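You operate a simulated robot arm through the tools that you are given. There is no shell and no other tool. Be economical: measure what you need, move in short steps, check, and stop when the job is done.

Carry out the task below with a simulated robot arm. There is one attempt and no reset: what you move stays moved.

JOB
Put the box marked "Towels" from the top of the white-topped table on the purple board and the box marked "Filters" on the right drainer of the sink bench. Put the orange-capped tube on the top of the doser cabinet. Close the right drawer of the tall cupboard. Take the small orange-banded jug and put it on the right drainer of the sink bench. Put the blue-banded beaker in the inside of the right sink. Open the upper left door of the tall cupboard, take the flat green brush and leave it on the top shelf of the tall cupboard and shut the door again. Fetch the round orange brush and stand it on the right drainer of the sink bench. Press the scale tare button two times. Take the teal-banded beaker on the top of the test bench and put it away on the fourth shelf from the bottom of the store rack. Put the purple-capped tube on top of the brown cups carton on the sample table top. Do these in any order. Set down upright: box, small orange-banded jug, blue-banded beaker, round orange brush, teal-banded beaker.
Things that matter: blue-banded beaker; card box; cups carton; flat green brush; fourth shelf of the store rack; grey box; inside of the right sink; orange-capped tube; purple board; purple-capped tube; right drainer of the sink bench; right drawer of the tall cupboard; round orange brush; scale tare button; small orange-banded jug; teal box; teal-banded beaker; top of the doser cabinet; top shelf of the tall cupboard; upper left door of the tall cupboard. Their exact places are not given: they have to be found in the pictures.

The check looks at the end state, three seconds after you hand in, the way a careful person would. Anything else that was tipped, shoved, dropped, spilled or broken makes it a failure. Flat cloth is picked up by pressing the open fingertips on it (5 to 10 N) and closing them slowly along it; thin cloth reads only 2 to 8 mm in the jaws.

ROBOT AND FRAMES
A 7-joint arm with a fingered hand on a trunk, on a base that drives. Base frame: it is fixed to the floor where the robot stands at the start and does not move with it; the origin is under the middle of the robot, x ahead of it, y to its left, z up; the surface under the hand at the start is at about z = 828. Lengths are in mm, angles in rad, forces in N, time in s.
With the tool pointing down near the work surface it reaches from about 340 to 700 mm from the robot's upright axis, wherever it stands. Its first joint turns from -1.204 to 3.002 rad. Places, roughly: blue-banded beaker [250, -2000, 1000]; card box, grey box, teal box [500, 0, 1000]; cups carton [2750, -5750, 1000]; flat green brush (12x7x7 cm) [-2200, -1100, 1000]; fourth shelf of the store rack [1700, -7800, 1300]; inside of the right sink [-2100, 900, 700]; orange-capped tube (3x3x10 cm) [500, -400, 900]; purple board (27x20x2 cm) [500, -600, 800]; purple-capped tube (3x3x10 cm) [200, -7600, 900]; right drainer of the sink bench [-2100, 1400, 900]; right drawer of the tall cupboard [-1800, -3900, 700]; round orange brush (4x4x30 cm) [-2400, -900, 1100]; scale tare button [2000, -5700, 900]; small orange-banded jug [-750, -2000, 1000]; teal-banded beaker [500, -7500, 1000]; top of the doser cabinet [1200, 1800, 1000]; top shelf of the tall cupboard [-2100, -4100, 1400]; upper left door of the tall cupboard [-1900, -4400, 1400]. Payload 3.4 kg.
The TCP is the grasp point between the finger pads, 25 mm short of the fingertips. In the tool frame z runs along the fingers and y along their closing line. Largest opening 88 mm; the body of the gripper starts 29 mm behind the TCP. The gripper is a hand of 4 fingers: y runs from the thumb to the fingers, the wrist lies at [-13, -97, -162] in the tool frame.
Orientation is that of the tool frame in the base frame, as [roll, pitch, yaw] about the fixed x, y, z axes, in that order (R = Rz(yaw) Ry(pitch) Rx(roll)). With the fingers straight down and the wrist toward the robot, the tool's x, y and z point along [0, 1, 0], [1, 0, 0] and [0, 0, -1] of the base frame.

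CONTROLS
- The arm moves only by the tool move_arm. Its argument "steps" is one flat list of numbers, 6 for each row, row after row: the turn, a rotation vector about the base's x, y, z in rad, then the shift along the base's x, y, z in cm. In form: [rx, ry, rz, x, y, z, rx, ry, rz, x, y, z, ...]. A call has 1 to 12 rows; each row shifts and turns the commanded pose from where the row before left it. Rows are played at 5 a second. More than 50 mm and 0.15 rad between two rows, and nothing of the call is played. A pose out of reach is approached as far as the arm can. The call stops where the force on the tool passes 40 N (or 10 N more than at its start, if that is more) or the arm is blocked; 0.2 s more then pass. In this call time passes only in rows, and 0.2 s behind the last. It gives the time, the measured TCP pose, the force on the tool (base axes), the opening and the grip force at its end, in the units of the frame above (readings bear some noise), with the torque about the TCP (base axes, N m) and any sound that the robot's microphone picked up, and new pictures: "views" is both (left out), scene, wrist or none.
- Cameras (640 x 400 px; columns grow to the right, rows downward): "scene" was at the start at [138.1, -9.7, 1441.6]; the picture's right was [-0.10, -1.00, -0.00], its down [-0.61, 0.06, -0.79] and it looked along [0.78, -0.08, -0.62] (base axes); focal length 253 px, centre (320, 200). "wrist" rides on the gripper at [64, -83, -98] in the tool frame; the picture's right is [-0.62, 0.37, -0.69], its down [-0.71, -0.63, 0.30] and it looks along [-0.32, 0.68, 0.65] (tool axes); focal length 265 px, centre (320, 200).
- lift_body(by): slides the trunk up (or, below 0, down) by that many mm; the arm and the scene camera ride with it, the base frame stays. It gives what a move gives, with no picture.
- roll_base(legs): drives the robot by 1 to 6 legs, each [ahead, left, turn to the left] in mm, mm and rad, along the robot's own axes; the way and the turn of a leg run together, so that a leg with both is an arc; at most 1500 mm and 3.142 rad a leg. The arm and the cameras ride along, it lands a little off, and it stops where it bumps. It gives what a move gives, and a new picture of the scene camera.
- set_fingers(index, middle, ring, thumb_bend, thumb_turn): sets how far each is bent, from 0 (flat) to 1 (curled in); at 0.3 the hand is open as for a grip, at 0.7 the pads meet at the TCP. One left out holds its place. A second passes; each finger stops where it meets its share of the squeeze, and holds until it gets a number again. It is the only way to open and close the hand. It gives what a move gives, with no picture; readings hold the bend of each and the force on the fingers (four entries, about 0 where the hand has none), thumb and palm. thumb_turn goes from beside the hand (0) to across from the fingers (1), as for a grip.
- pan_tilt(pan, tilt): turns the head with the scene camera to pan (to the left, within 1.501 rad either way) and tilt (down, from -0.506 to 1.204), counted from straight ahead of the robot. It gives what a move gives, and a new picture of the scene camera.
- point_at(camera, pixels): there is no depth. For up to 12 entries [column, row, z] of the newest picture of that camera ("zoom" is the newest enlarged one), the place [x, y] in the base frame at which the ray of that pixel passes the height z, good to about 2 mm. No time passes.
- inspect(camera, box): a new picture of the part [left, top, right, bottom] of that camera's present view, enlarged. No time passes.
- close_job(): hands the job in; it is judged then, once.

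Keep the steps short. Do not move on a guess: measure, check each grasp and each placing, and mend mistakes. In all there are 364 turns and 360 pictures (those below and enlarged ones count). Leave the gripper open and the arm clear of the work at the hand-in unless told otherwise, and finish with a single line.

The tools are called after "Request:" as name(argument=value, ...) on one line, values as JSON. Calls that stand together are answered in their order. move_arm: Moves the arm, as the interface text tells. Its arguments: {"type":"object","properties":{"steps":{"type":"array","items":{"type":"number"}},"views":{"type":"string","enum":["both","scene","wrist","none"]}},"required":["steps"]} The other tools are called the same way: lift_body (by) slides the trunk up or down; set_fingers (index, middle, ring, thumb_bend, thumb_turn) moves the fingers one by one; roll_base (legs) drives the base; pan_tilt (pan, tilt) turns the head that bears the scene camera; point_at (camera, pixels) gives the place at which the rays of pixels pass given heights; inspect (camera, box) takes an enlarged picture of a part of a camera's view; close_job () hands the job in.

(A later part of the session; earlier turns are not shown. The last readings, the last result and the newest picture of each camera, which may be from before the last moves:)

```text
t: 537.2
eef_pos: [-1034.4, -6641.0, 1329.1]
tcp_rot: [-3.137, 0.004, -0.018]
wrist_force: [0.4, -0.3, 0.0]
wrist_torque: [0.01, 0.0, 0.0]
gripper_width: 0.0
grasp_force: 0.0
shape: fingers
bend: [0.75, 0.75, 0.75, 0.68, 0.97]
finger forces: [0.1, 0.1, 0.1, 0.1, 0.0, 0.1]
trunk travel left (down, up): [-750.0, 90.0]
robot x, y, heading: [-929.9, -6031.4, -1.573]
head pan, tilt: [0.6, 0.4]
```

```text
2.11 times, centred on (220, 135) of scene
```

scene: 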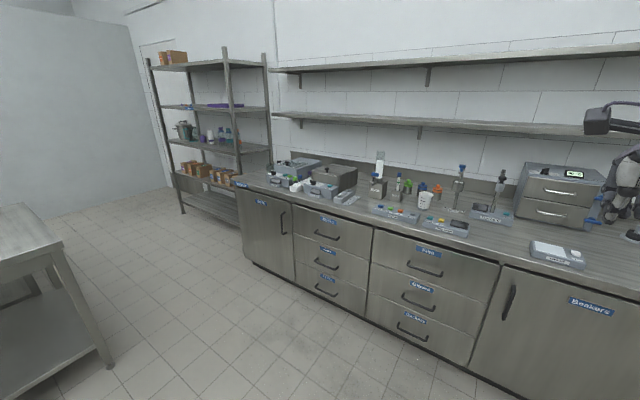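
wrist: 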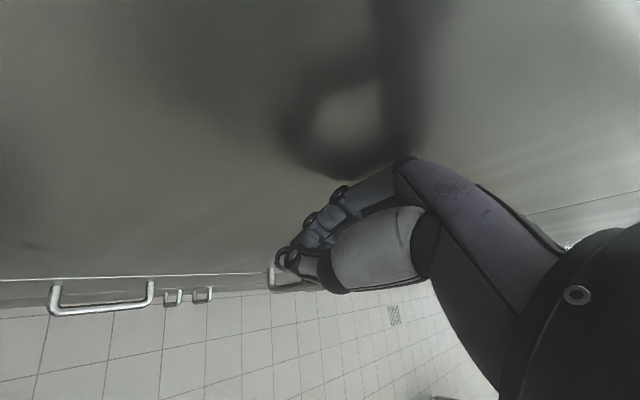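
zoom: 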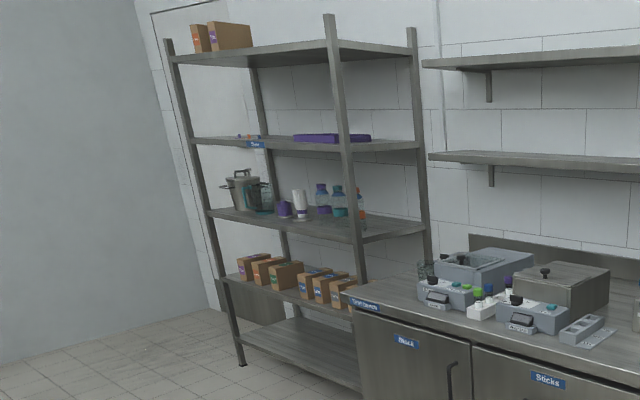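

The purple tube stands in a white block at the bench's left part, the teal beaker at its far left end. Retract a little, go ahead 650, then left 1450.

Request:
move_arm(steps=[0, 0, 0, -2, 2, 0, 0, 0, 0, -2, 2, 0, 0, 0, 0, -2, 2, 0], views="none")

Request:
roll_base(legs=[[620, 0, 0], [0, 1450, 0]])

Request:
pan_tilt(pan=0.0, tilt=0.65)

```text
t: 538.0
eef_pos: [-1096.3, -6613.1, 1358.6]
tcp_rot: [-3.132, 0.005, -0.019]
wrist_force: [-0.1, -0.2, -0.4]
wrist_torque: [0.0, -0.01, 0.03]
gripper_width: 0.0
grasp_force: 0.1
shape: fingers
bend: [0.75, 0.75, 0.75, 0.68, 0.97]
finger forces: [0.1, 0.1, 0.0, 0.0, 0.0, 0.0]
out of reach, approached as far as the arm can: row 1, 2, 3
trunk travel left (down, up): [-750.0, 90.0]
robot x, y, heading: [-931.0, -6036.0, -1.576]
head pan, tilt: [0.6, 0.4]
```

```text
t: 548.4
eef_pos: [377.2, -7238.2, 1357.6]
tcp_rot: [-3.134, 0.003, -0.022]
wrist_force: [-0.1, -0.2, 0.3]
wrist_torque: [-0.01, -0.03, 0.01]
gripper_width: 0.0
grasp_force: 0.0
shape: fingers
bend: [0.75, 0.75, 0.75, 0.68, 0.97]
finger forces: [0.0, 0.1, 0.0, 0.1, 0.0, 0.0]
trunk travel left (down, up): [-750.0, 90.0]
robot x, y, heading: [540.4, -6655.4, -1.572]
head pan, tilt: [0.6, 0.4]
```

scene: 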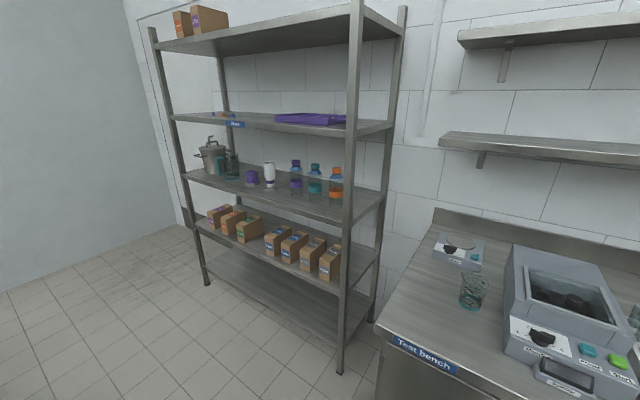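

```text
t: 549.4
eef_pos: [376.9, -7238.5, 1359.4]
tcp_rot: [-3.135, 0.004, -0.021]
wrist_force: [1.2, -0.3, 0.4]
wrist_torque: [0.01, 0.0, 0.01]
gripper_width: 0.1
grasp_force: 0.1
shape: fingers
bend: [0.75, 0.75, 0.75, 0.68, 0.97]
finger forces: [0.0, 0.0, 0.1, 0.1, 0.1, 0.1]
trunk travel left (down, up): [-750.0, 90.0]
robot x, y, heading: [541.0, -6658.0, -1.582]
head pan, tilt: [0.0, 0.649]
```

scene: 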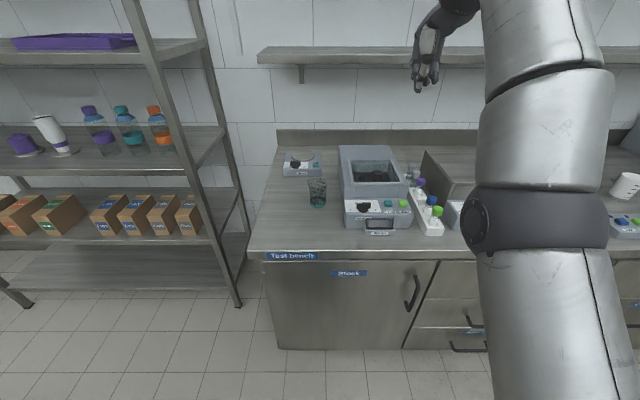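

Request:
inspect(camera="scene", box=[250, 130, 490, 270])

Request:
point_at(camera="scene", pixels=[[317, 206, 880], [317, 178, 980], [308, 203, 880], [327, 203, 880], [420, 183, 980], [432, 237, 880], [415, 210, 880], [250, 255, 880], [276, 150, 880], [238, 305, 0]])

```text
2.67 times, centred on (370, 200) of scene
```

zoom: 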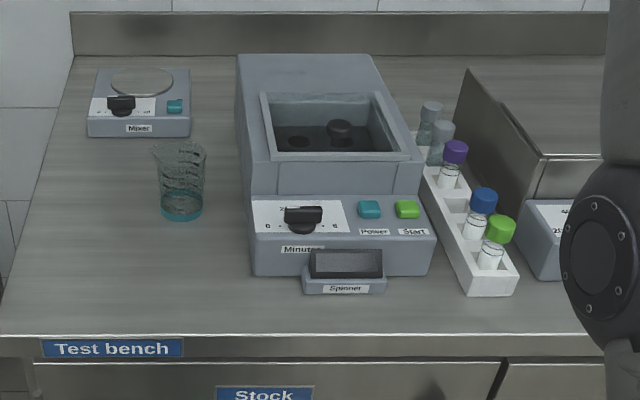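

```text
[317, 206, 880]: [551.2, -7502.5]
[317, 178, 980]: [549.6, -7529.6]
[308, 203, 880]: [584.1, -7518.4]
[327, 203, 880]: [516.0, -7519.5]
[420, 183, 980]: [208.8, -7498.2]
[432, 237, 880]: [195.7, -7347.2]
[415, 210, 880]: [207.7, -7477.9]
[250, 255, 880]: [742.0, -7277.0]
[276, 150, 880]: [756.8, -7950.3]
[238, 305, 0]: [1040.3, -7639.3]
```

The teal-banded beaker is at about (550,-7525). Open the hand, drive left 175 and ahead 240.

Request:
set_fingers(index=0.2, middle=0.22, ring=0.22, thumb_bend=0.2)

Request:
roll_base(legs=[[0, 175, 0.01], [235, 0, 0]])

Request:
move_arm(steps=[0, 0, 0.01, 0, -1, -4, 0, 0, 0, 0, -1, -4, 0, 0, 0, 0, -1, -4, 0, 0, 0, 0, 0, -4])

```text
t: 550.4
eef_pos: [376.2, -7238.4, 1358.0]
tcp_rot: [-3.137, 0.004, -0.02]
wrist_force: [-0.4, 0.4, 0.4]
wrist_torque: [0.0, 0.0, -0.01]
gripper_width: 103.2
grasp_force: 0.1
shape: fingers
bend: [0.2, 0.22, 0.22, 0.2, 0.97]
finger forces: [0.0, 0.0, 0.1, 0.0, 0.1, 0.0]
trunk travel left (down, up): [-750.0, 90.0]
robot x, y, heading: [541.7, -6658.8, -1.574]
head pan, tilt: [0.0, 0.649]
```

```text
t: 553.2
eef_pos: [561.5, -7481.1, 1358.9]
tcp_rot: [-3.133, 0.002, -0.01]
wrist_force: [-0.8, -0.4, -0.3]
wrist_torque: [-0.02, 0.01, 0.01]
gripper_width: 103.1
grasp_force: 0.0
shape: fingers
bend: [0.2, 0.22, 0.22, 0.2, 0.97]
finger forces: [0.1, 0.0, 0.0, 0.0, 0.1, 0.0]
trunk travel left (down, up): [-750.0, 90.0]
robot x, y, heading: [716.8, -6897.8, -1.564]
head pan, tilt: [0.0, 0.649]
```

scene: 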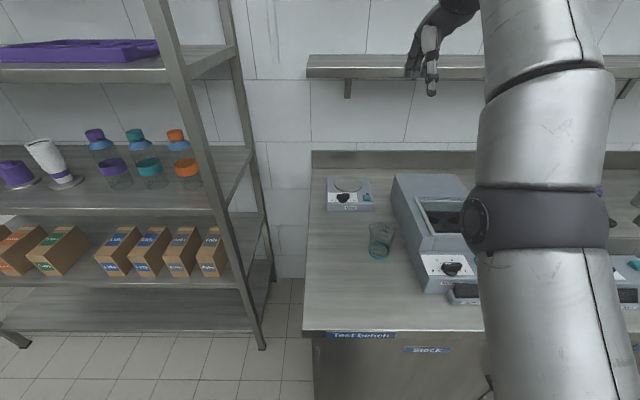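

```text
t: 554.2
eef_pos: [556.9, -7568.7, 1234.9]
tcp_rot: [-3.132, 0.004, 0.0]
wrist_force: [-0.4, -0.7, -0.2]
wrist_torque: [0.0, 0.0, -0.03]
gripper_width: 103.2
grasp_force: 0.1
shape: fingers
bend: [0.2, 0.22, 0.22, 0.2, 0.97]
finger forces: [0.0, 0.0, 0.0, 0.1, 0.0, 0.0]
out of reach, approached as far as the arm can: row 1, 2, 3, 4
trunk travel left (down, up): [-750.0, 90.0]
robot x, y, heading: [723.8, -6899.9, -1.567]
head pan, tilt: [0.0, 0.649]
```

scene: 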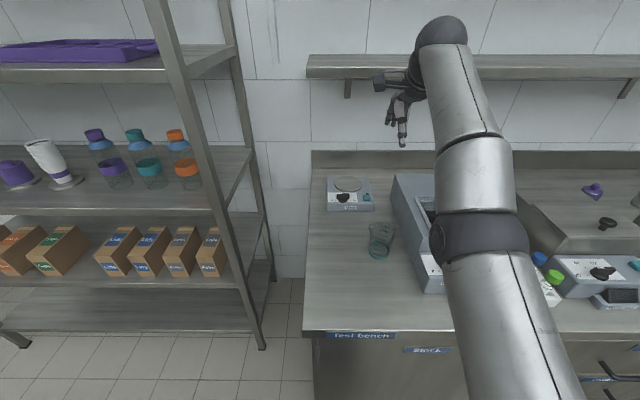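
wrist: 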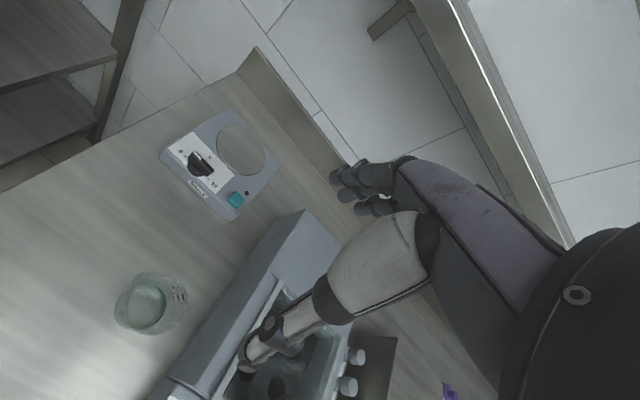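

The arm is in its stretched shape; for the bench I want the elbow-high shape. Back 250 and fold it as before: left 160, in 120, then right again.

Request:
roll_base(legs=[[-250, 0, 0]])

Request:
move_arm(steps=[0, 0, 0, 4, 0, -2, 0, 0, 0, 4, 0, -2, 0, 0, 0, 4, 0, -2, 0, 0, 0, 4, 0, -2, 0, 0, 0, 0, 4, 0, 0, 0, 0, 0, 4, 0, 0, 0, 0, 0, 4, 0], views="none")

Request:
move_arm(steps=[0, 0, 0, -4, 0, 1, 0, 0, 0, -4, 0, 1, 0, 0, 0, -4, 0, 1, 0, 0, 0, -4, 0, 0], views="scene")

```text
t: 556.1
eef_pos: [555.3, -7314.8, 1235.8]
tcp_rot: [-3.132, 0.003, 0.0]
wrist_force: [0.0, -0.3, -0.3]
wrist_torque: [0.02, -0.01, 0.02]
gripper_width: 103.4
grasp_force: 0.1
shape: fingers
bend: [0.2, 0.22, 0.22, 0.2, 0.97]
finger forces: [0.0, 0.0, 0.0, 0.0, 0.0, 0.1]
trunk travel left (down, up): [-750.0, 90.0]
robot x, y, heading: [716.9, -6647.0, -1.565]
head pan, tilt: [0.0, 0.649]
```

scene: 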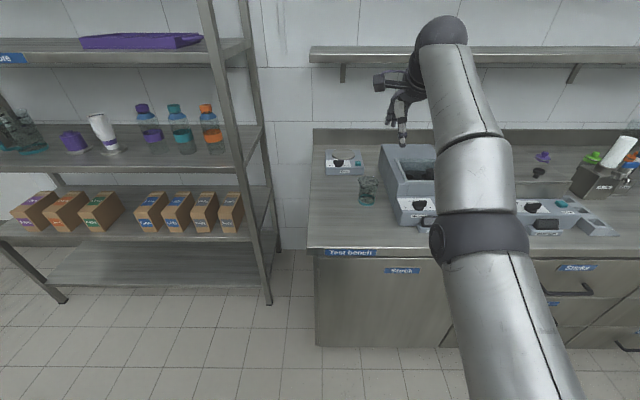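

```text
t: 557.7
eef_pos: [740.4, -7306.4, 1195.8]
tcp_rot: [-3.131, 0.002, 0.001]
wrist_force: [-0.5, -0.7, -0.1]
wrist_torque: [-0.06, -0.01, -0.03]
gripper_width: 103.4
grasp_force: 0.0
shape: fingers
bend: [0.2, 0.22, 0.22, 0.2, 0.97]
finger forces: [0.0, 0.0, 0.0, 0.0, 0.0, 0.0]
out of reach, approached as far as the arm can: row 1, 2, 5, 6, 7
trunk travel left (down, up): [-750.0, 90.0]
robot x, y, heading: [719.3, -6643.5, -1.563]
head pan, tilt: [0.0, 0.649]
```

```text
t: 558.7
eef_pos: [583.1, -7317.7, 1232.6]
tcp_rot: [-3.131, 0.004, 0.001]
wrist_force: [-1.0, 0.7, -0.7]
wrist_torque: [0.0, 0.02, 0.0]
gripper_width: 103.2
grasp_force: 0.0
shape: fingers
bend: [0.2, 0.22, 0.22, 0.2, 0.97]
finger forces: [0.0, 0.0, 0.0, 0.0, 0.0, 0.1]
out of reach, approached as far as the arm can: row 1, 2
trunk travel left (down, up): [-750.0, 90.0]
robot x, y, heading: [718.1, -6644.6, -1.563]
head pan, tilt: [0.0, 0.649]
```

scene: 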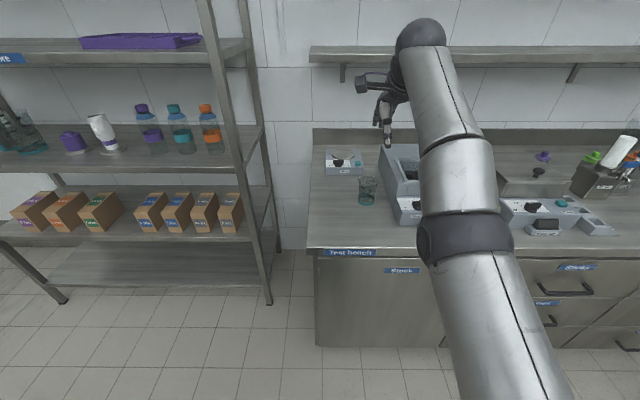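

No fold yet. Go further left (to +200) and further in.

Request:
move_arm(steps=[0, 0, 0, 4.5, 0, -2, 0, 0, 0, 4.5, 0, -2, 0, 0, 0, 4.5, 0, -2, 0, 0, 0, 4.5, 0, -2, 0, 0, 0, 4.5, 0, 0, 0, 0, 0, 4.5, 0, 0, 0, 0, 0, 4.5, 2, 0, 0, 0, 0, 2, 4, 0, 0, 0, 0, 0, 4.5, 0, 0, 0, 0, 0, 4.5, 0, 0, 0, 0, 0, 4.5, 0], views="scene")

```text
t: 561.1
eef_pos: [873.2, -7103.1, 1145.5]
tcp_rot: [-3.134, 0.004, -0.001]
wrist_force: [-0.4, -0.7, 0.7]
wrist_torque: [0.02, 0.01, -0.02]
gripper_width: 103.5
grasp_force: 0.1
shape: fingers
bend: [0.2, 0.22, 0.22, 0.2, 0.98]
finger forces: [0.0, 0.1, 0.0, 0.0, 0.0, 0.0]
out of reach, approached as far as the arm can: row 1, 2, 4, 5, 6, 7
trunk travel left (down, up): [-750.0, 90.0]
robot x, y, heading: [717.3, -6647.4, -1.564]
head pan, tilt: [0.0, 0.649]
```

scene: 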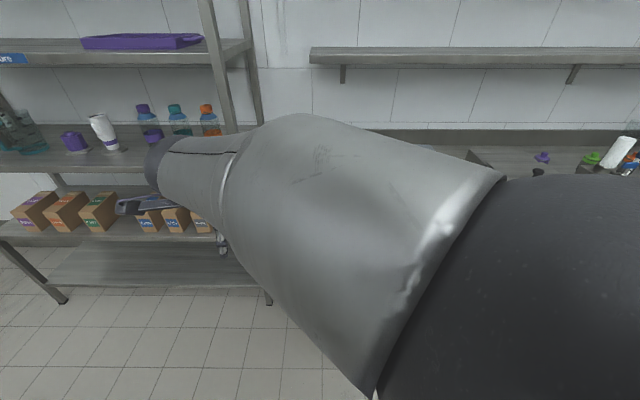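

Folded. Now bring it right to the standard pose (about 170 right, 525 ahead, z 1165).

Request:
move_arm(steps=[0, 0, 0, -3.5, -0.5, 0.4, 0, 0, 0, -3.5, -0.6, 0.4, 0, 0, 0, -3.5, -0.6, 0.4, 0, 0, 0, -3.5, -0.6, 0.4, 0, 0, 0, -3.5, -0.6, 0.4, 0, 0, 0, -3.5, -0.6, 0, 0, 0, 0, -3.5, -0.6, 0, 0, 0, 0, -3.5, -0.6, 0, 0, 0, 0, -3.5, -0.6, 0], views="scene")

```text
t: 563.1
eef_pos: [556.5, -7160.1, 1163.2]
tcp_rot: [-3.13, 0.002, -0.001]
wrist_force: [-0.2, 0.4, 0.6]
wrist_torque: [-0.01, 0.02, -0.02]
gripper_width: 103.3
grasp_force: 0.0
shape: fingers
bend: [0.2, 0.22, 0.22, 0.2, 0.98]
finger forces: [0.0, 0.0, 0.0, 0.0, 0.0, 0.0]
trunk travel left (down, up): [-750.0, 90.0]
robot x, y, heading: [719.3, -6643.9, -1.565]
head pan, tilt: [0.0, 0.649]
```

scene: 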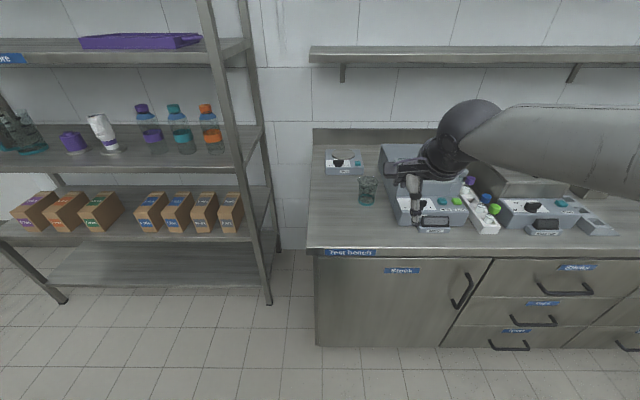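

Good. Measure the beaker and bench again from here.

Request:
point_at(camera="scene", pixels=[[367, 205, 860], [367, 205, 880], [367, 205, 900], [368, 180, 980], [310, 250, 880], [310, 250, 860], [358, 203, 880], [377, 203, 880]])

Request:
roll_base(legs=[[240, 0, 0]])

```text
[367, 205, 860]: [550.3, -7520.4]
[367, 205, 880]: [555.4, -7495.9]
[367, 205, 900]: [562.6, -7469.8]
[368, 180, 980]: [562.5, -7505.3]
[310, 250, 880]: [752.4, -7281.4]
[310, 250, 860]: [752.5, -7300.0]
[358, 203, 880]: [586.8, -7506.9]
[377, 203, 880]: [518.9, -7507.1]
```

```text
t: 564.9
eef_pos: [560.1, -7403.1, 1163.9]
tcp_rot: [-3.132, 0.004, 0.0]
wrist_force: [-0.7, -0.7, 0.8]
wrist_torque: [0.04, -0.02, 0.02]
gripper_width: 103.5
grasp_force: 0.0
shape: fingers
bend: [0.2, 0.22, 0.22, 0.2, 0.98]
finger forces: [0.0, 0.1, 0.0, 0.1, 0.0, 0.0]
trunk travel left (down, up): [-750.0, 90.0]
robot x, y, heading: [718.5, -6887.0, -1.563]
head pan, tilt: [0.0, 0.649]
```

scene: 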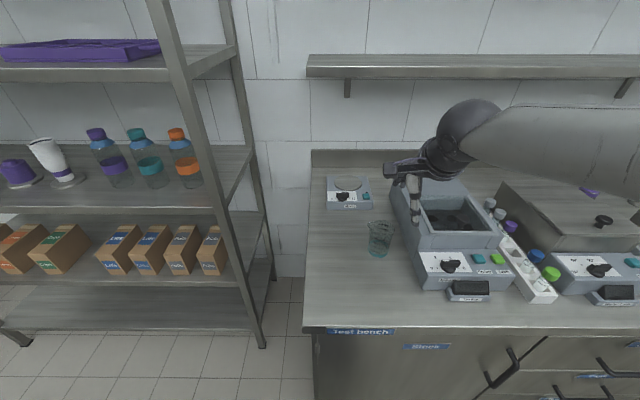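

Move over the beaker at z≈1060 and look with the wrist camera.

Request:
move_arm(steps=[0, 0, 0, -0.2, -3.5, -1, 0, 0, 0, -0.2, -3.5, -2, 0, 0, 0, -0.2, -3.5, -3, 0, 0, 0, 0, 0, -4])

```text
t: 565.9
eef_pos: [553.8, -7508.6, 1064.3]
tcp_rot: [-3.134, 0.002, 0.001]
wrist_force: [0.2, 0.2, 0.0]
wrist_torque: [0.01, 0.01, 0.01]
gripper_width: 103.7
grasp_force: 0.1
shape: fingers
bend: [0.2, 0.22, 0.22, 0.2, 0.98]
finger forces: [0.1, 0.0, 0.0, 0.1, 0.0, 0.0]
trunk travel left (down, up): [-750.0, 90.0]
robot x, y, heading: [718.7, -6886.2, -1.565]
head pan, tilt: [0.0, 0.649]
```

scene: 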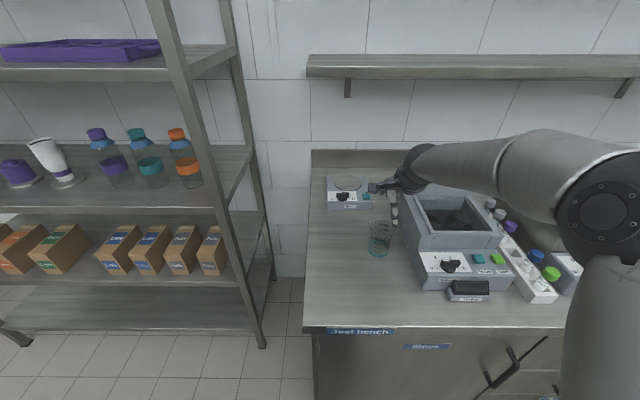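
wrist: 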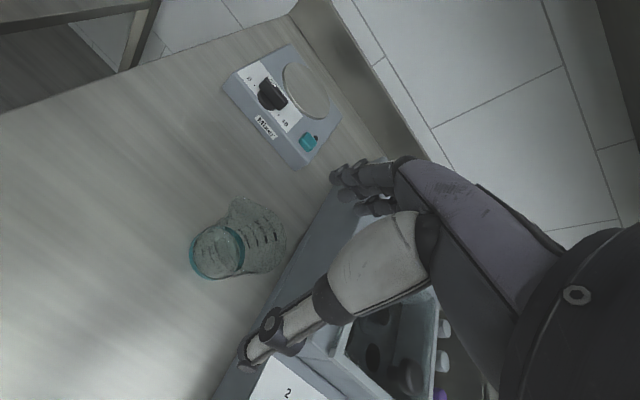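

Request:
inspect(camera="wrist", box=[160, 170, 320, 300])

Request:
point_at(camera="wrist", pixels=[[218, 252, 876], [192, 250, 876], [243, 250, 876], [218, 276, 876], [256, 238, 975], [256, 238, 965], [286, 235, 975], [240, 275, 975]])

```text
3.08 times, centred on (240, 235) of wrist
```

zoom: 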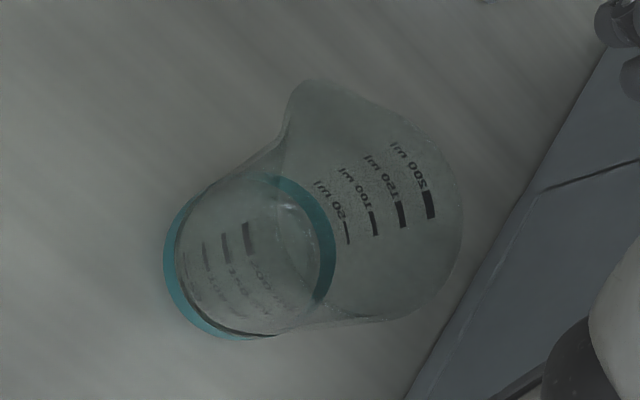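

```text
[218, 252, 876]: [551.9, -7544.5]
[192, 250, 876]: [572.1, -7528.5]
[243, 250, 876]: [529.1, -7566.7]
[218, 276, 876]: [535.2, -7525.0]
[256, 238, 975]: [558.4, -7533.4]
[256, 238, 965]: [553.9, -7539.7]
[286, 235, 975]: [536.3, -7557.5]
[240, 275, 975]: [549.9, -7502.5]
```

Beaker centre (wrist view) about (554,-7536). Shift −y 27 and lower to z≈1010, re-check.

Request:
move_arm(steps=[0, 0, 0, 0, -1.4, -1.5, 0, 0, 0, 0, -1.3, -1.5, 0, 0, 0, 0, 0, -2])

Request:
inspect(camera="wrist", box=[170, 150, 400, 330])

```text
t: 566.7
eef_pos: [551.2, -7536.5, 1013.9]
tcp_rot: [-3.132, 0.003, 0.001]
wrist_force: [0.0, 0.0, 0.2]
wrist_torque: [-0.01, 0.02, -0.01]
gripper_width: 103.5
grasp_force: 0.1
shape: fingers
bend: [0.2, 0.22, 0.22, 0.2, 0.98]
finger forces: [0.0, 0.0, 0.1, 0.0, 0.0, 0.1]
trunk travel left (down, up): [-750.0, 90.0]
robot x, y, heading: [719.9, -6890.2, -1.566]
head pan, tilt: [0.0, 0.649]
```

scene: 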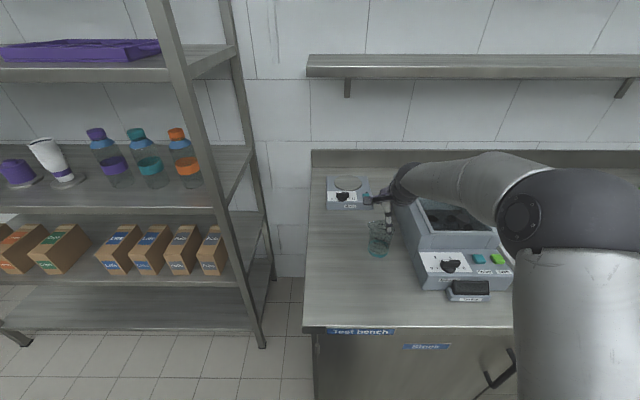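
wrist: 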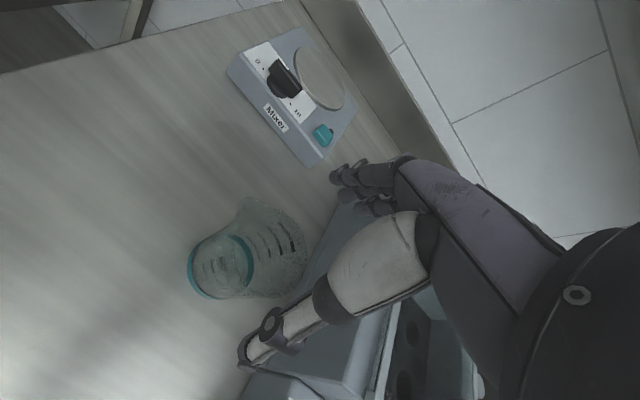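

```text
2.22 times, centred on (285, 240) of wrist
```

zoom: 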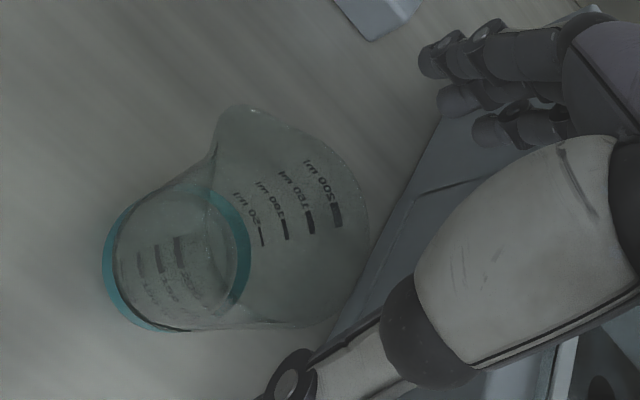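

Request:
point_at(camera="wrist", pixels=[[221, 266, 870], [221, 266, 880], [269, 251, 960], [269, 251, 970], [307, 251, 970], [265, 297, 970]])

```text
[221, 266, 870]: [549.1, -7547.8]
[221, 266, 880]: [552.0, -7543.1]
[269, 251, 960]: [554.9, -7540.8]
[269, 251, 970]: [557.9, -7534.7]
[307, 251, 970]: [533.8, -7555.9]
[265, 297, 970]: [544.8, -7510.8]
```

Centred. Descend.

Request:
move_arm(steps=[0, 0, 0, 0.1, -0.3, -1.5, 0, 0, 0, 0, 0, -1.2, 0, 0, 0, 0, 0, -1], views="none")

```text
t: 567.5
eef_pos: [555.4, -7538.0, 977.0]
tcp_rot: [-3.132, 0.004, 0.001]
wrist_force: [0.0, 0.1, -0.4]
wrist_torque: [-0.01, -0.05, -0.01]
gripper_width: 103.3
grasp_force: 0.1
shape: fingers
bend: [0.2, 0.22, 0.22, 0.2, 0.98]
finger forces: [0.0, 0.0, 0.1, 0.0, 0.1, 0.0]
trunk travel left (down, up): [-750.0, 90.0]
robot x, y, heading: [724.3, -6888.6, -1.569]
head pan, tilt: [0.0, 0.649]
```

Request:
move_arm(steps=[0, 0, 0, 0, 0, -0.6, 0, 0, 0, 0, 0, -0.5, 0, 0, 0, 0, 0, -0.4])

```text
t: 568.3
eef_pos: [555.7, -7540.1, 962.1]
tcp_rot: [-3.129, 0.005, 0.0]
wrist_force: [0.0, 0.0, -0.5]
wrist_torque: [-0.03, 0.01, -0.02]
gripper_width: 103.5
grasp_force: 0.1
shape: fingers
bend: [0.2, 0.22, 0.22, 0.2, 0.98]
finger forces: [0.0, 0.0, 0.1, 0.0, 0.0, 0.0]
trunk travel left (down, up): [-750.0, 90.0]
robot x, y, heading: [715.4, -6886.7, -1.564]
head pan, tilt: [0.0, 0.649]
```

scene: 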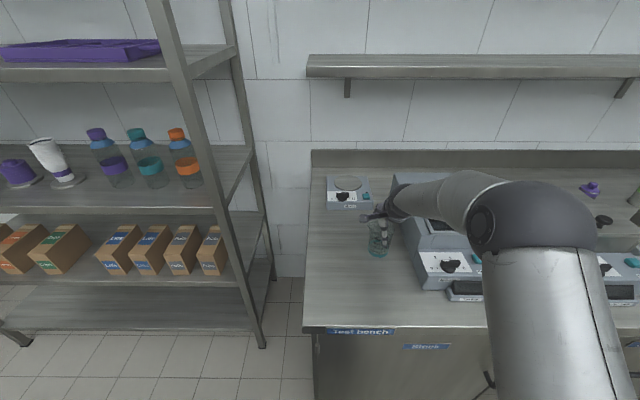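
wrist: 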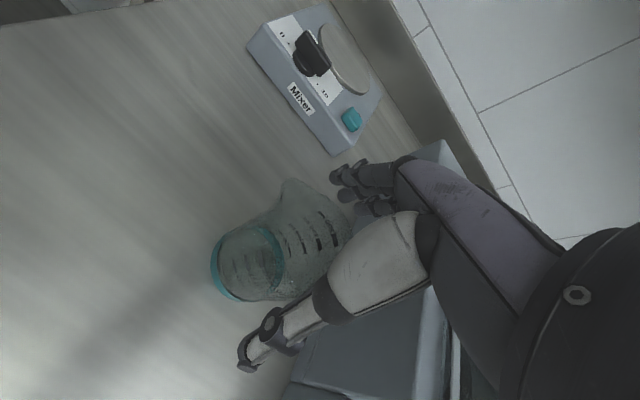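

Request:
move_arm(steps=[0, 0, 0, 0, 0, -0.5, 0, 0, 0, 0, 0, -0.4], views="none")

Request:
set_fingers(index=0.46, middle=0.52, ring=0.56, thumb_bend=0.46)

Request:
inspect(camera="wrist", box=[180, 130, 460, 400])

```text
t: 568.9
eef_pos: [554.8, -7538.6, 953.0]
tcp_rot: [-3.13, 0.002, 0.0]
wrist_force: [-0.1, -0.4, 0.0]
wrist_torque: [-0.01, 0.04, 0.01]
gripper_width: 103.6
grasp_force: 0.1
shape: fingers
bend: [0.2, 0.22, 0.22, 0.2, 0.98]
finger forces: [0.0, 0.1, 0.0, 0.1, 0.0, 0.0]
trunk travel left (down, up): [-750.0, 90.0]
robot x, y, heading: [719.5, -6887.8, -1.561]
head pan, tilt: [0.0, 0.649]
```

```text
t: 569.9
eef_pos: [555.0, -7539.5, 953.0]
tcp_rot: [-3.133, 0.005, -0.001]
wrist_force: [-0.4, -0.2, 1.4]
wrist_torque: [-0.05, 0.02, 0.02]
gripper_width: 59.9
grasp_force: 8.2
shape: fingers
bend: [0.46, 0.47, 0.5, 0.4, 0.96]
finger forces: [0.2, 3.7, 3.9, 0.0, 8.0, 0.1]
trunk travel left (down, up): [-750.0, 90.0]
robot x, y, heading: [718.8, -6886.8, -1.563]
head pan, tilt: [0.0, 0.649]
```

```text
1.48 times, centred on (320, 265) of wrist
```

zoom: 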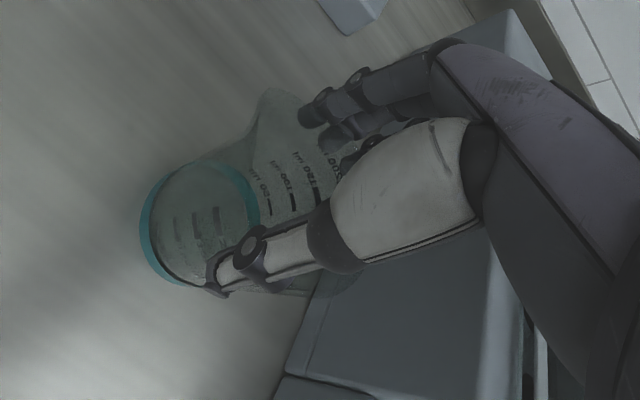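

Tighten and test lift.

Request:
set_fingers(index=0.58, middle=0.58, ring=0.6, thumb_bend=0.53)

Request:
move_arm(steps=[0, 0, 0, 0, 0, 0.7, 0, 0, 0, 0, 0, 1, 0, 0, 0, 0, 0, 1.5])

```text
t: 570.9
eef_pos: [554.0, -7538.3, 953.6]
tcp_rot: [-3.133, 0.003, 0.0]
wrist_force: [0.5, -0.4, 1.9]
wrist_torque: [-0.1, 0.06, -0.01]
gripper_width: 56.9
grasp_force: 14.3
shape: fingers
bend: [0.51, 0.5, 0.53, 0.38, 0.95]
finger forces: [3.8, 5.4, 4.9, 0.0, 14.1, 0.0]
trunk travel left (down, up): [-750.0, 90.0]
robot x, y, heading: [716.9, -6887.5, -1.566]
head pan, tilt: [0.0, 0.649]
```

```text
t: 571.7
eef_pos: [554.6, -7538.7, 985.3]
tcp_rot: [-3.133, 0.006, 0.0]
wrist_force: [0.1, -0.4, 0.6]
wrist_torque: [0.01, 0.0, -0.04]
gripper_width: 56.9
grasp_force: 13.9
shape: fingers
bend: [0.51, 0.5, 0.53, 0.38, 0.95]
finger forces: [3.8, 5.1, 4.9, 0.0, 14.5, 0.0]
trunk travel left (down, up): [-750.0, 90.0]
robot x, y, heading: [716.4, -6888.0, -1.562]
head pan, tilt: [0.0, 0.649]
```

scene: 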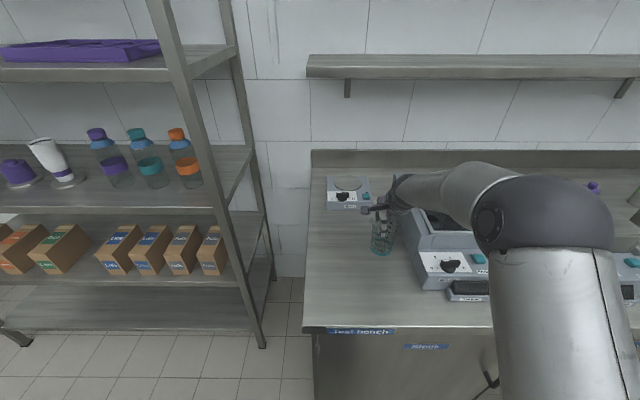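
wrist: 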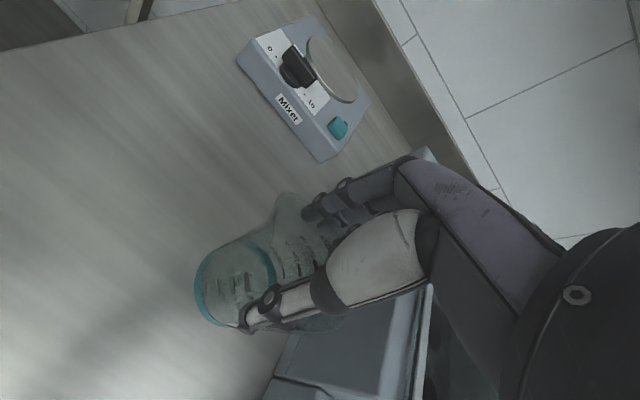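

Held. Raise to ~1180, back 350 and look at the rack.

Request:
move_arm(steps=[0, 0, 0, 0, 0.5, 4, 0, 0, 0, 0, 0.5, 4, 0, 0, 0, 0, 1, 4, 0, 0, 0, 0, 2, 4, 0, 0, 0, 0, 2, 3, 0, 0, 0, 0, 2, 2], views="none")

Request:
roll_base(legs=[[-300, 0, 0]])

Request:
pan_tilt(pan=0.6, tilt=0.15)

```text
t: 573.1
eef_pos: [555.3, -7459.2, 1195.6]
tcp_rot: [-3.132, 0.005, 0.0]
wrist_force: [-0.1, 0.2, -0.7]
wrist_torque: [-0.01, 0.01, 0.04]
gripper_width: 56.6
grasp_force: 14.2
shape: fingers
bend: [0.51, 0.5, 0.53, 0.38, 0.95]
finger forces: [3.8, 5.1, 5.0, 0.1, 14.1, 0.1]
trunk travel left (down, up): [-750.0, 90.0]
robot x, y, heading: [718.6, -6888.7, -1.566]
head pan, tilt: [0.0, 0.649]
```

```text
t: 575.1
eef_pos: [550.7, -7157.2, 1196.1]
tcp_rot: [-3.131, 0.002, -0.006]
wrist_force: [-0.2, -0.5, -1.0]
wrist_torque: [0.01, -0.01, 0.0]
gripper_width: 56.5
grasp_force: 13.7
shape: fingers
bend: [0.51, 0.5, 0.53, 0.38, 0.95]
finger forces: [3.8, 5.1, 5.0, 0.1, 14.1, 0.1]
trunk travel left (down, up): [-750.0, 90.0]
robot x, y, heading: [715.1, -6586.1, -1.564]
head pan, tilt: [0.0, 0.649]
```

scene: 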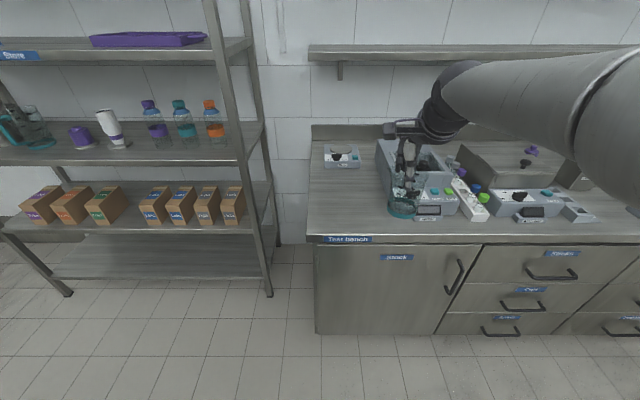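

```text
t: 576.1
eef_pos: [549.8, -7158.7, 1194.8]
tcp_rot: [-3.131, 0.005, -0.006]
wrist_force: [-0.1, -0.1, 0.1]
wrist_torque: [-0.01, 0.01, 0.01]
gripper_width: 56.6
grasp_force: 13.7
shape: fingers
bend: [0.51, 0.5, 0.53, 0.38, 0.95]
finger forces: [3.8, 5.1, 4.9, 0.0, 14.1, 0.0]
trunk travel left (down, up): [-750.0, 90.0]
robot x, y, heading: [715.3, -6588.3, -1.572]
head pan, tilt: [0.6, 0.15]
```

scene: 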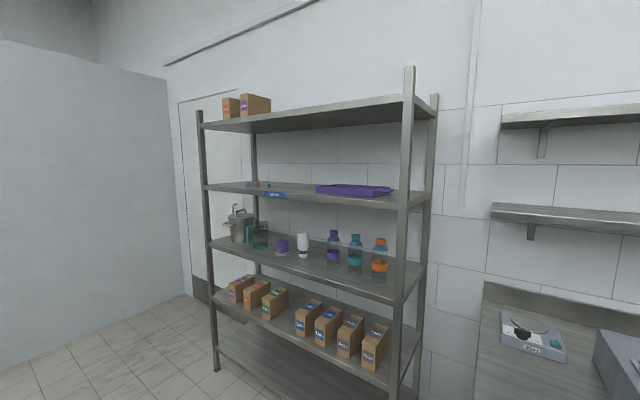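

Request:
point_at(camera="scene", pixels=[[217, 370, 0], [300, 199, 1250], [300, 199, 1300], [300, 199, 1350], [390, 207, 1250], [390, 207, 1300], [390, 207, 1350], [300, 124, 1650], [300, 124, 1700], [320, 193, 1300], [285, 195, 1300]])

Request:
inspect(camera="scene", box=[190, 90, 450, 260])

```text
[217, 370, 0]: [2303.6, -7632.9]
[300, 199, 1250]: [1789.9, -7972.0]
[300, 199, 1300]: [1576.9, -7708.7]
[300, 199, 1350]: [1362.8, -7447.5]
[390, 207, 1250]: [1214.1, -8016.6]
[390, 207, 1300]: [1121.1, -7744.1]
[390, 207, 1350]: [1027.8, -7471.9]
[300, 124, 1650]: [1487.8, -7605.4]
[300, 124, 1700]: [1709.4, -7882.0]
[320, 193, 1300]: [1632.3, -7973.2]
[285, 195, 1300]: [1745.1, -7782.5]
```

```text
2.35 times, centred on (320, 175) of scene
```

zoom: 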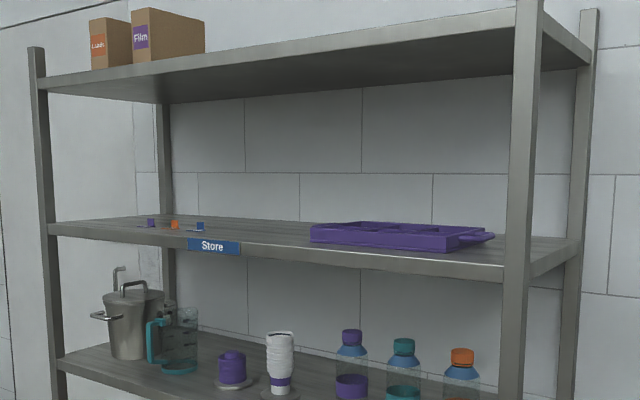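

Shelf 4: z≈1318, front y≈−7640, next shelf's underside ≈1655. Free spot at x≈1760. Raise the trunk, drive ahead 120 and left 1210.

Request:
lift_body(by=88)

Request:
roll_base(legs=[[120, 0, 0], [0, 1210, 0]])

Request:
move_arm(steps=[0, 0, 0, 0, 0, 4, 0, 0, 0, 0, 0, 4, 0, 0, 0, 0, 0, 4, 0, 0, 0, 0, 0, 3], views="none")

Request:
pan_tilt(pan=-0.1, tilt=0.3)

```text
t: 577.4
eef_pos: [548.3, -7157.4, 1282.1]
tcp_rot: [-3.131, 0.003, -0.004]
wrist_force: [0.1, 0.0, -0.3]
wrist_torque: [-0.01, 0.02, -0.01]
gripper_width: 56.5
grasp_force: 14.2
shape: fingers
bend: [0.51, 0.5, 0.53, 0.38, 0.95]
finger forces: [3.8, 5.2, 4.9, 0.0, 14.0, 0.0]
trunk travel left (down, up): [-838.0, 2.0]
robot x, y, heading: [720.1, -6589.7, -1.57]
head pan, tilt: [0.6, 0.15]
```

```text
t: 584.2
eef_pos: [1733.0, -7270.8, 1282.8]
tcp_rot: [-3.13, 0.004, 0.006]
wrist_force: [0.7, 0.0, 0.1]
wrist_torque: [0.01, 0.01, -0.01]
gripper_width: 56.6
grasp_force: 13.6
shape: fingers
bend: [0.51, 0.5, 0.53, 0.38, 0.95]
finger forces: [3.8, 5.2, 5.0, 0.0, 14.1, 0.0]
trunk travel left (down, up): [-838.0, 2.0]
robot x, y, heading: [1893.1, -6700.4, -1.562]
head pan, tilt: [0.6, 0.15]
```

scene: 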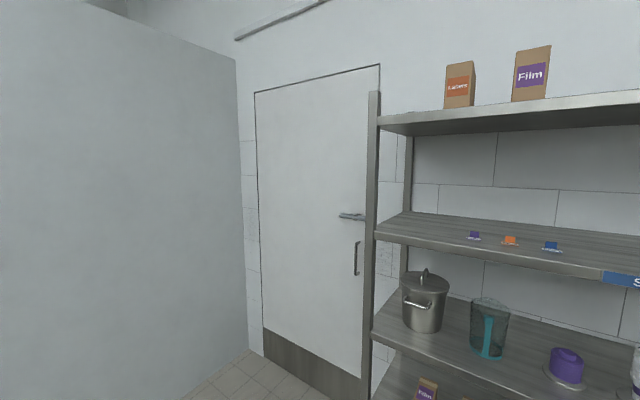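

```text
t: 585.2
eef_pos: [1734.7, -7272.0, 1432.3]
tcp_rot: [-3.132, 0.004, 0.008]
wrist_force: [0.3, 0.7, -0.7]
wrist_torque: [0.01, 0.0, 0.0]
gripper_width: 56.6
grasp_force: 13.7
shape: fingers
bend: [0.51, 0.5, 0.53, 0.39, 0.95]
finger forces: [3.8, 5.0, 5.0, 0.0, 13.9, 0.1]
trunk travel left (down, up): [-838.0, 2.0]
robot x, y, heading: [1896.6, -6700.2, -1.558]
head pan, tilt: [0.6, 0.15]
```

```text
t: 586.2
eef_pos: [1734.1, -7270.8, 1431.6]
tcp_rot: [-3.13, 0.003, 0.006]
wrist_force: [0.3, 0.2, -0.9]
wrist_torque: [0.03, 0.03, 0.0]
gripper_width: 56.6
grasp_force: 14.1
shape: fingers
bend: [0.51, 0.5, 0.53, 0.39, 0.95]
finger forces: [3.8, 5.0, 5.1, 0.1, 13.8, 0.1]
trunk travel left (down, up): [-838.0, 2.0]
robot x, y, heading: [1894.7, -6697.3, -1.557]
head pan, tilt: [-0.099, 0.3]
```

scene: 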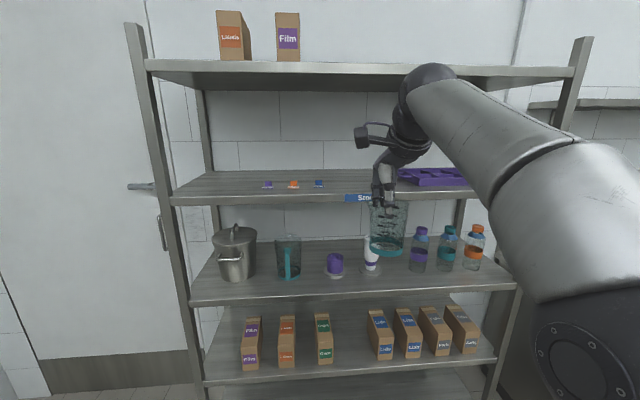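

Request:
point_at(camera="scene", pixels=[[340, 197, 1300], [340, 197, 1320], [340, 197, 1340], [340, 173, 1320], [400, 180, 1320], [325, 186, 1320], [390, 250, 1350], [390, 250, 1340], [340, 89, 1660]])

```text
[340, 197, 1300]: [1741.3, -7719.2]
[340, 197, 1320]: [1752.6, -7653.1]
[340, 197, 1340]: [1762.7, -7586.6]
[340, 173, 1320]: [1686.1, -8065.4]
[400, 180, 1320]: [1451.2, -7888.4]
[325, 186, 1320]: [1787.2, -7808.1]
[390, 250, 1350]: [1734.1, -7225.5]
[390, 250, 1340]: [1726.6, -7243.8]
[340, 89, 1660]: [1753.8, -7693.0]
```

Beaker bottom is ≈ z 1344; raise 15. Shift right 40, then ahead 300 and check.

Request:
move_arm(steps=[0, 0, 0, 0, 0, 1.5], views="none")

Request:
roll_base(legs=[[0, -40, -0.013], [300, 0, 0]])

```text
t: 586.6
eef_pos: [1733.9, -7271.8, 1446.5]
tcp_rot: [-3.132, 0.004, 0.006]
wrist_force: [0.1, -0.6, -0.9]
wrist_torque: [-0.01, 0.01, -0.01]
gripper_width: 56.5
grasp_force: 13.9
shape: fingers
bend: [0.51, 0.5, 0.53, 0.39, 0.95]
finger forces: [3.9, 5.0, 5.1, 0.0, 13.7, 0.1]
trunk travel left (down, up): [-838.0, 2.0]
robot x, y, heading: [1891.9, -6702.7, -1.555]
head pan, tilt: [-0.099, 0.3]
```

```text
t: 589.2
eef_pos: [1683.0, -7566.1, 1449.1]
tcp_rot: [-3.132, 0.002, -0.01]
wrist_force: [0.0, -0.1, -1.3]
wrist_torque: [0.01, -0.02, 0.01]
gripper_width: 56.6
grasp_force: 13.6
shape: fingers
bend: [0.51, 0.5, 0.53, 0.39, 0.95]
finger forces: [3.8, 5.0, 5.1, 0.1, 13.8, 0.0]
trunk travel left (down, up): [-838.0, 2.0]
robot x, y, heading: [1854.6, -6997.6, -1.58]
head pan, tilt: [-0.099, 0.3]
```

scene: 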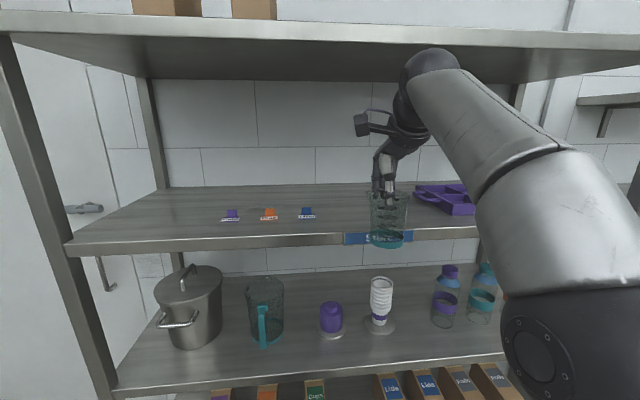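

Request:
point_at(camera="scene", pixels=[[386, 248, 1350], [386, 248, 1360], [386, 240, 1350], [330, 236, 1320], [330, 244, 1320], [306, 212, 1322], [418, 190, 1322], [440, 207, 1322]])

```text
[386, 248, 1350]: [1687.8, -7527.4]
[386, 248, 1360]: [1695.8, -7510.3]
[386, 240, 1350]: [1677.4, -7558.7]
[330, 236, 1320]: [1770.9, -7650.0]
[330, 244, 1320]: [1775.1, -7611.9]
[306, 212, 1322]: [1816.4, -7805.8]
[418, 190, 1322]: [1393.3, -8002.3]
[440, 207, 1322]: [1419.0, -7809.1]
```

Bottom ≈1352, shelf 1320. Go in 150, then lower.

Request:
roll_base(legs=[[150, 0, 0]])

Request:
move_arm(steps=[0, 0, 0, 0, 0, -0.8, 0, 0, 0, 0, 0, -0.6, 0, 0, 0, 0, 0, -0.4])

```text
t: 590.5
eef_pos: [1682.9, -7716.1, 1448.4]
tcp_rot: [-3.132, 0.003, -0.01]
wrist_force: [0.4, -0.2, -0.3]
wrist_torque: [-0.04, -0.02, 0.0]
gripper_width: 56.5
grasp_force: 13.8
shape: fingers
bend: [0.51, 0.5, 0.53, 0.39, 0.95]
finger forces: [3.9, 5.0, 5.1, 0.0, 13.9, 0.1]
trunk travel left (down, up): [-838.0, 2.0]
robot x, y, heading: [1854.1, -7146.5, -1.579]
head pan, tilt: [-0.099, 0.3]
```

scene: 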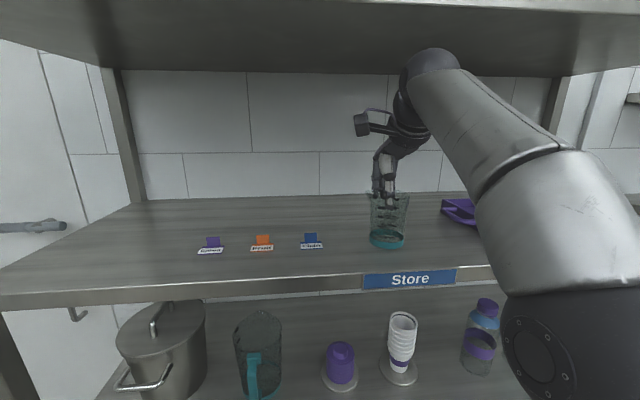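

```text
t: 591.4
eef_pos: [1686.3, -7715.1, 1440.3]
tcp_rot: [3.124, 0.004, -0.007]
wrist_force: [0.7, 0.9, 17.0]
wrist_torque: [0.4, 0.04, 0.03]
gripper_width: 56.7
grasp_force: 17.8
shape: fingers
bend: [0.51, 0.51, 0.53, 0.41, 0.95]
finger forces: [4.1, 5.0, 5.6, 0.0, 21.8, 0.1]
trunk travel left (down, up): [-838.0, 2.0]
robot x, y, heading: [1851.8, -7150.3, -1.572]
head pan, tilt: [-0.099, 0.3]
stopped in row 3: the force on the tool passed its limit at 42 N (the readings are from after the stop); the commanded pose is now the measured one
```

scene: 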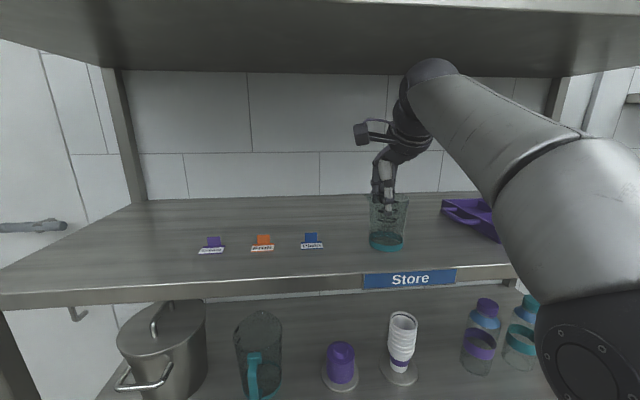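
wrist: 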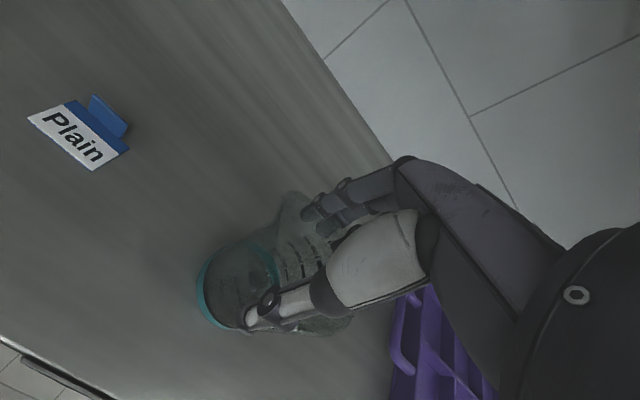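

Contact with the shelf. Relieve 4 mm, then release gently.

Request:
move_arm(steps=[0, 0, 0, 0, 0, 0.3], views="none")

Request:
set_fingers(index=0.3, middle=0.3, ring=0.3, thumb_bend=0.24)

Request:
inspect(camera="scene", box=[300, 130, 500, 290])

```text
t: 591.8
eef_pos: [1686.0, -7714.0, 1440.3]
tcp_rot: [3.132, 0.002, -0.008]
wrist_force: [0.8, 0.0, 11.4]
wrist_torque: [0.13, 0.04, 0.03]
gripper_width: 56.2
grasp_force: 17.0
shape: fingers
bend: [0.51, 0.51, 0.53, 0.41, 0.95]
finger forces: [4.3, 5.2, 5.9, 0.0, 18.5, 0.1]
trunk travel left (down, up): [-838.0, 2.0]
robot x, y, heading: [1854.3, -7148.9, -1.573]
head pan, tilt: [-0.099, 0.3]
```

```text
t: 592.8
eef_pos: [1685.3, -7716.0, 1438.7]
tcp_rot: [3.136, 0.003, -0.01]
wrist_force: [-0.9, 0.0, 0.8]
wrist_torque: [-0.02, 0.01, 0.0]
gripper_width: 88.4
grasp_force: 0.1
shape: fingers
bend: [0.3, 0.3, 0.3, 0.24, 0.97]
finger forces: [0.0, 0.0, 0.1, 0.0, 0.0, 0.0]
trunk travel left (down, up): [-838.0, 2.0]
robot x, y, heading: [1853.2, -7147.2, -1.568]
head pan, tilt: [-0.099, 0.3]
```

```text
2.50 times, centred on (400, 210) of scene
```

zoom: 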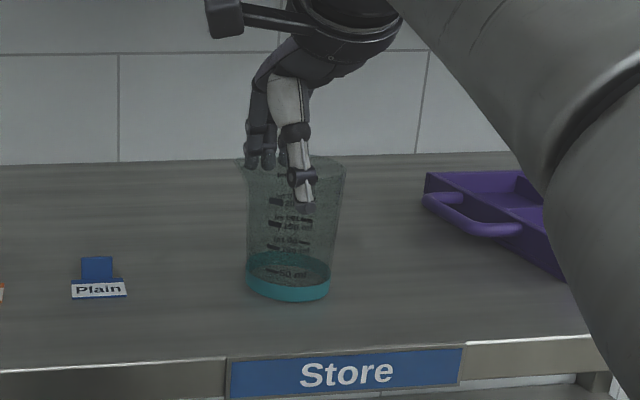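

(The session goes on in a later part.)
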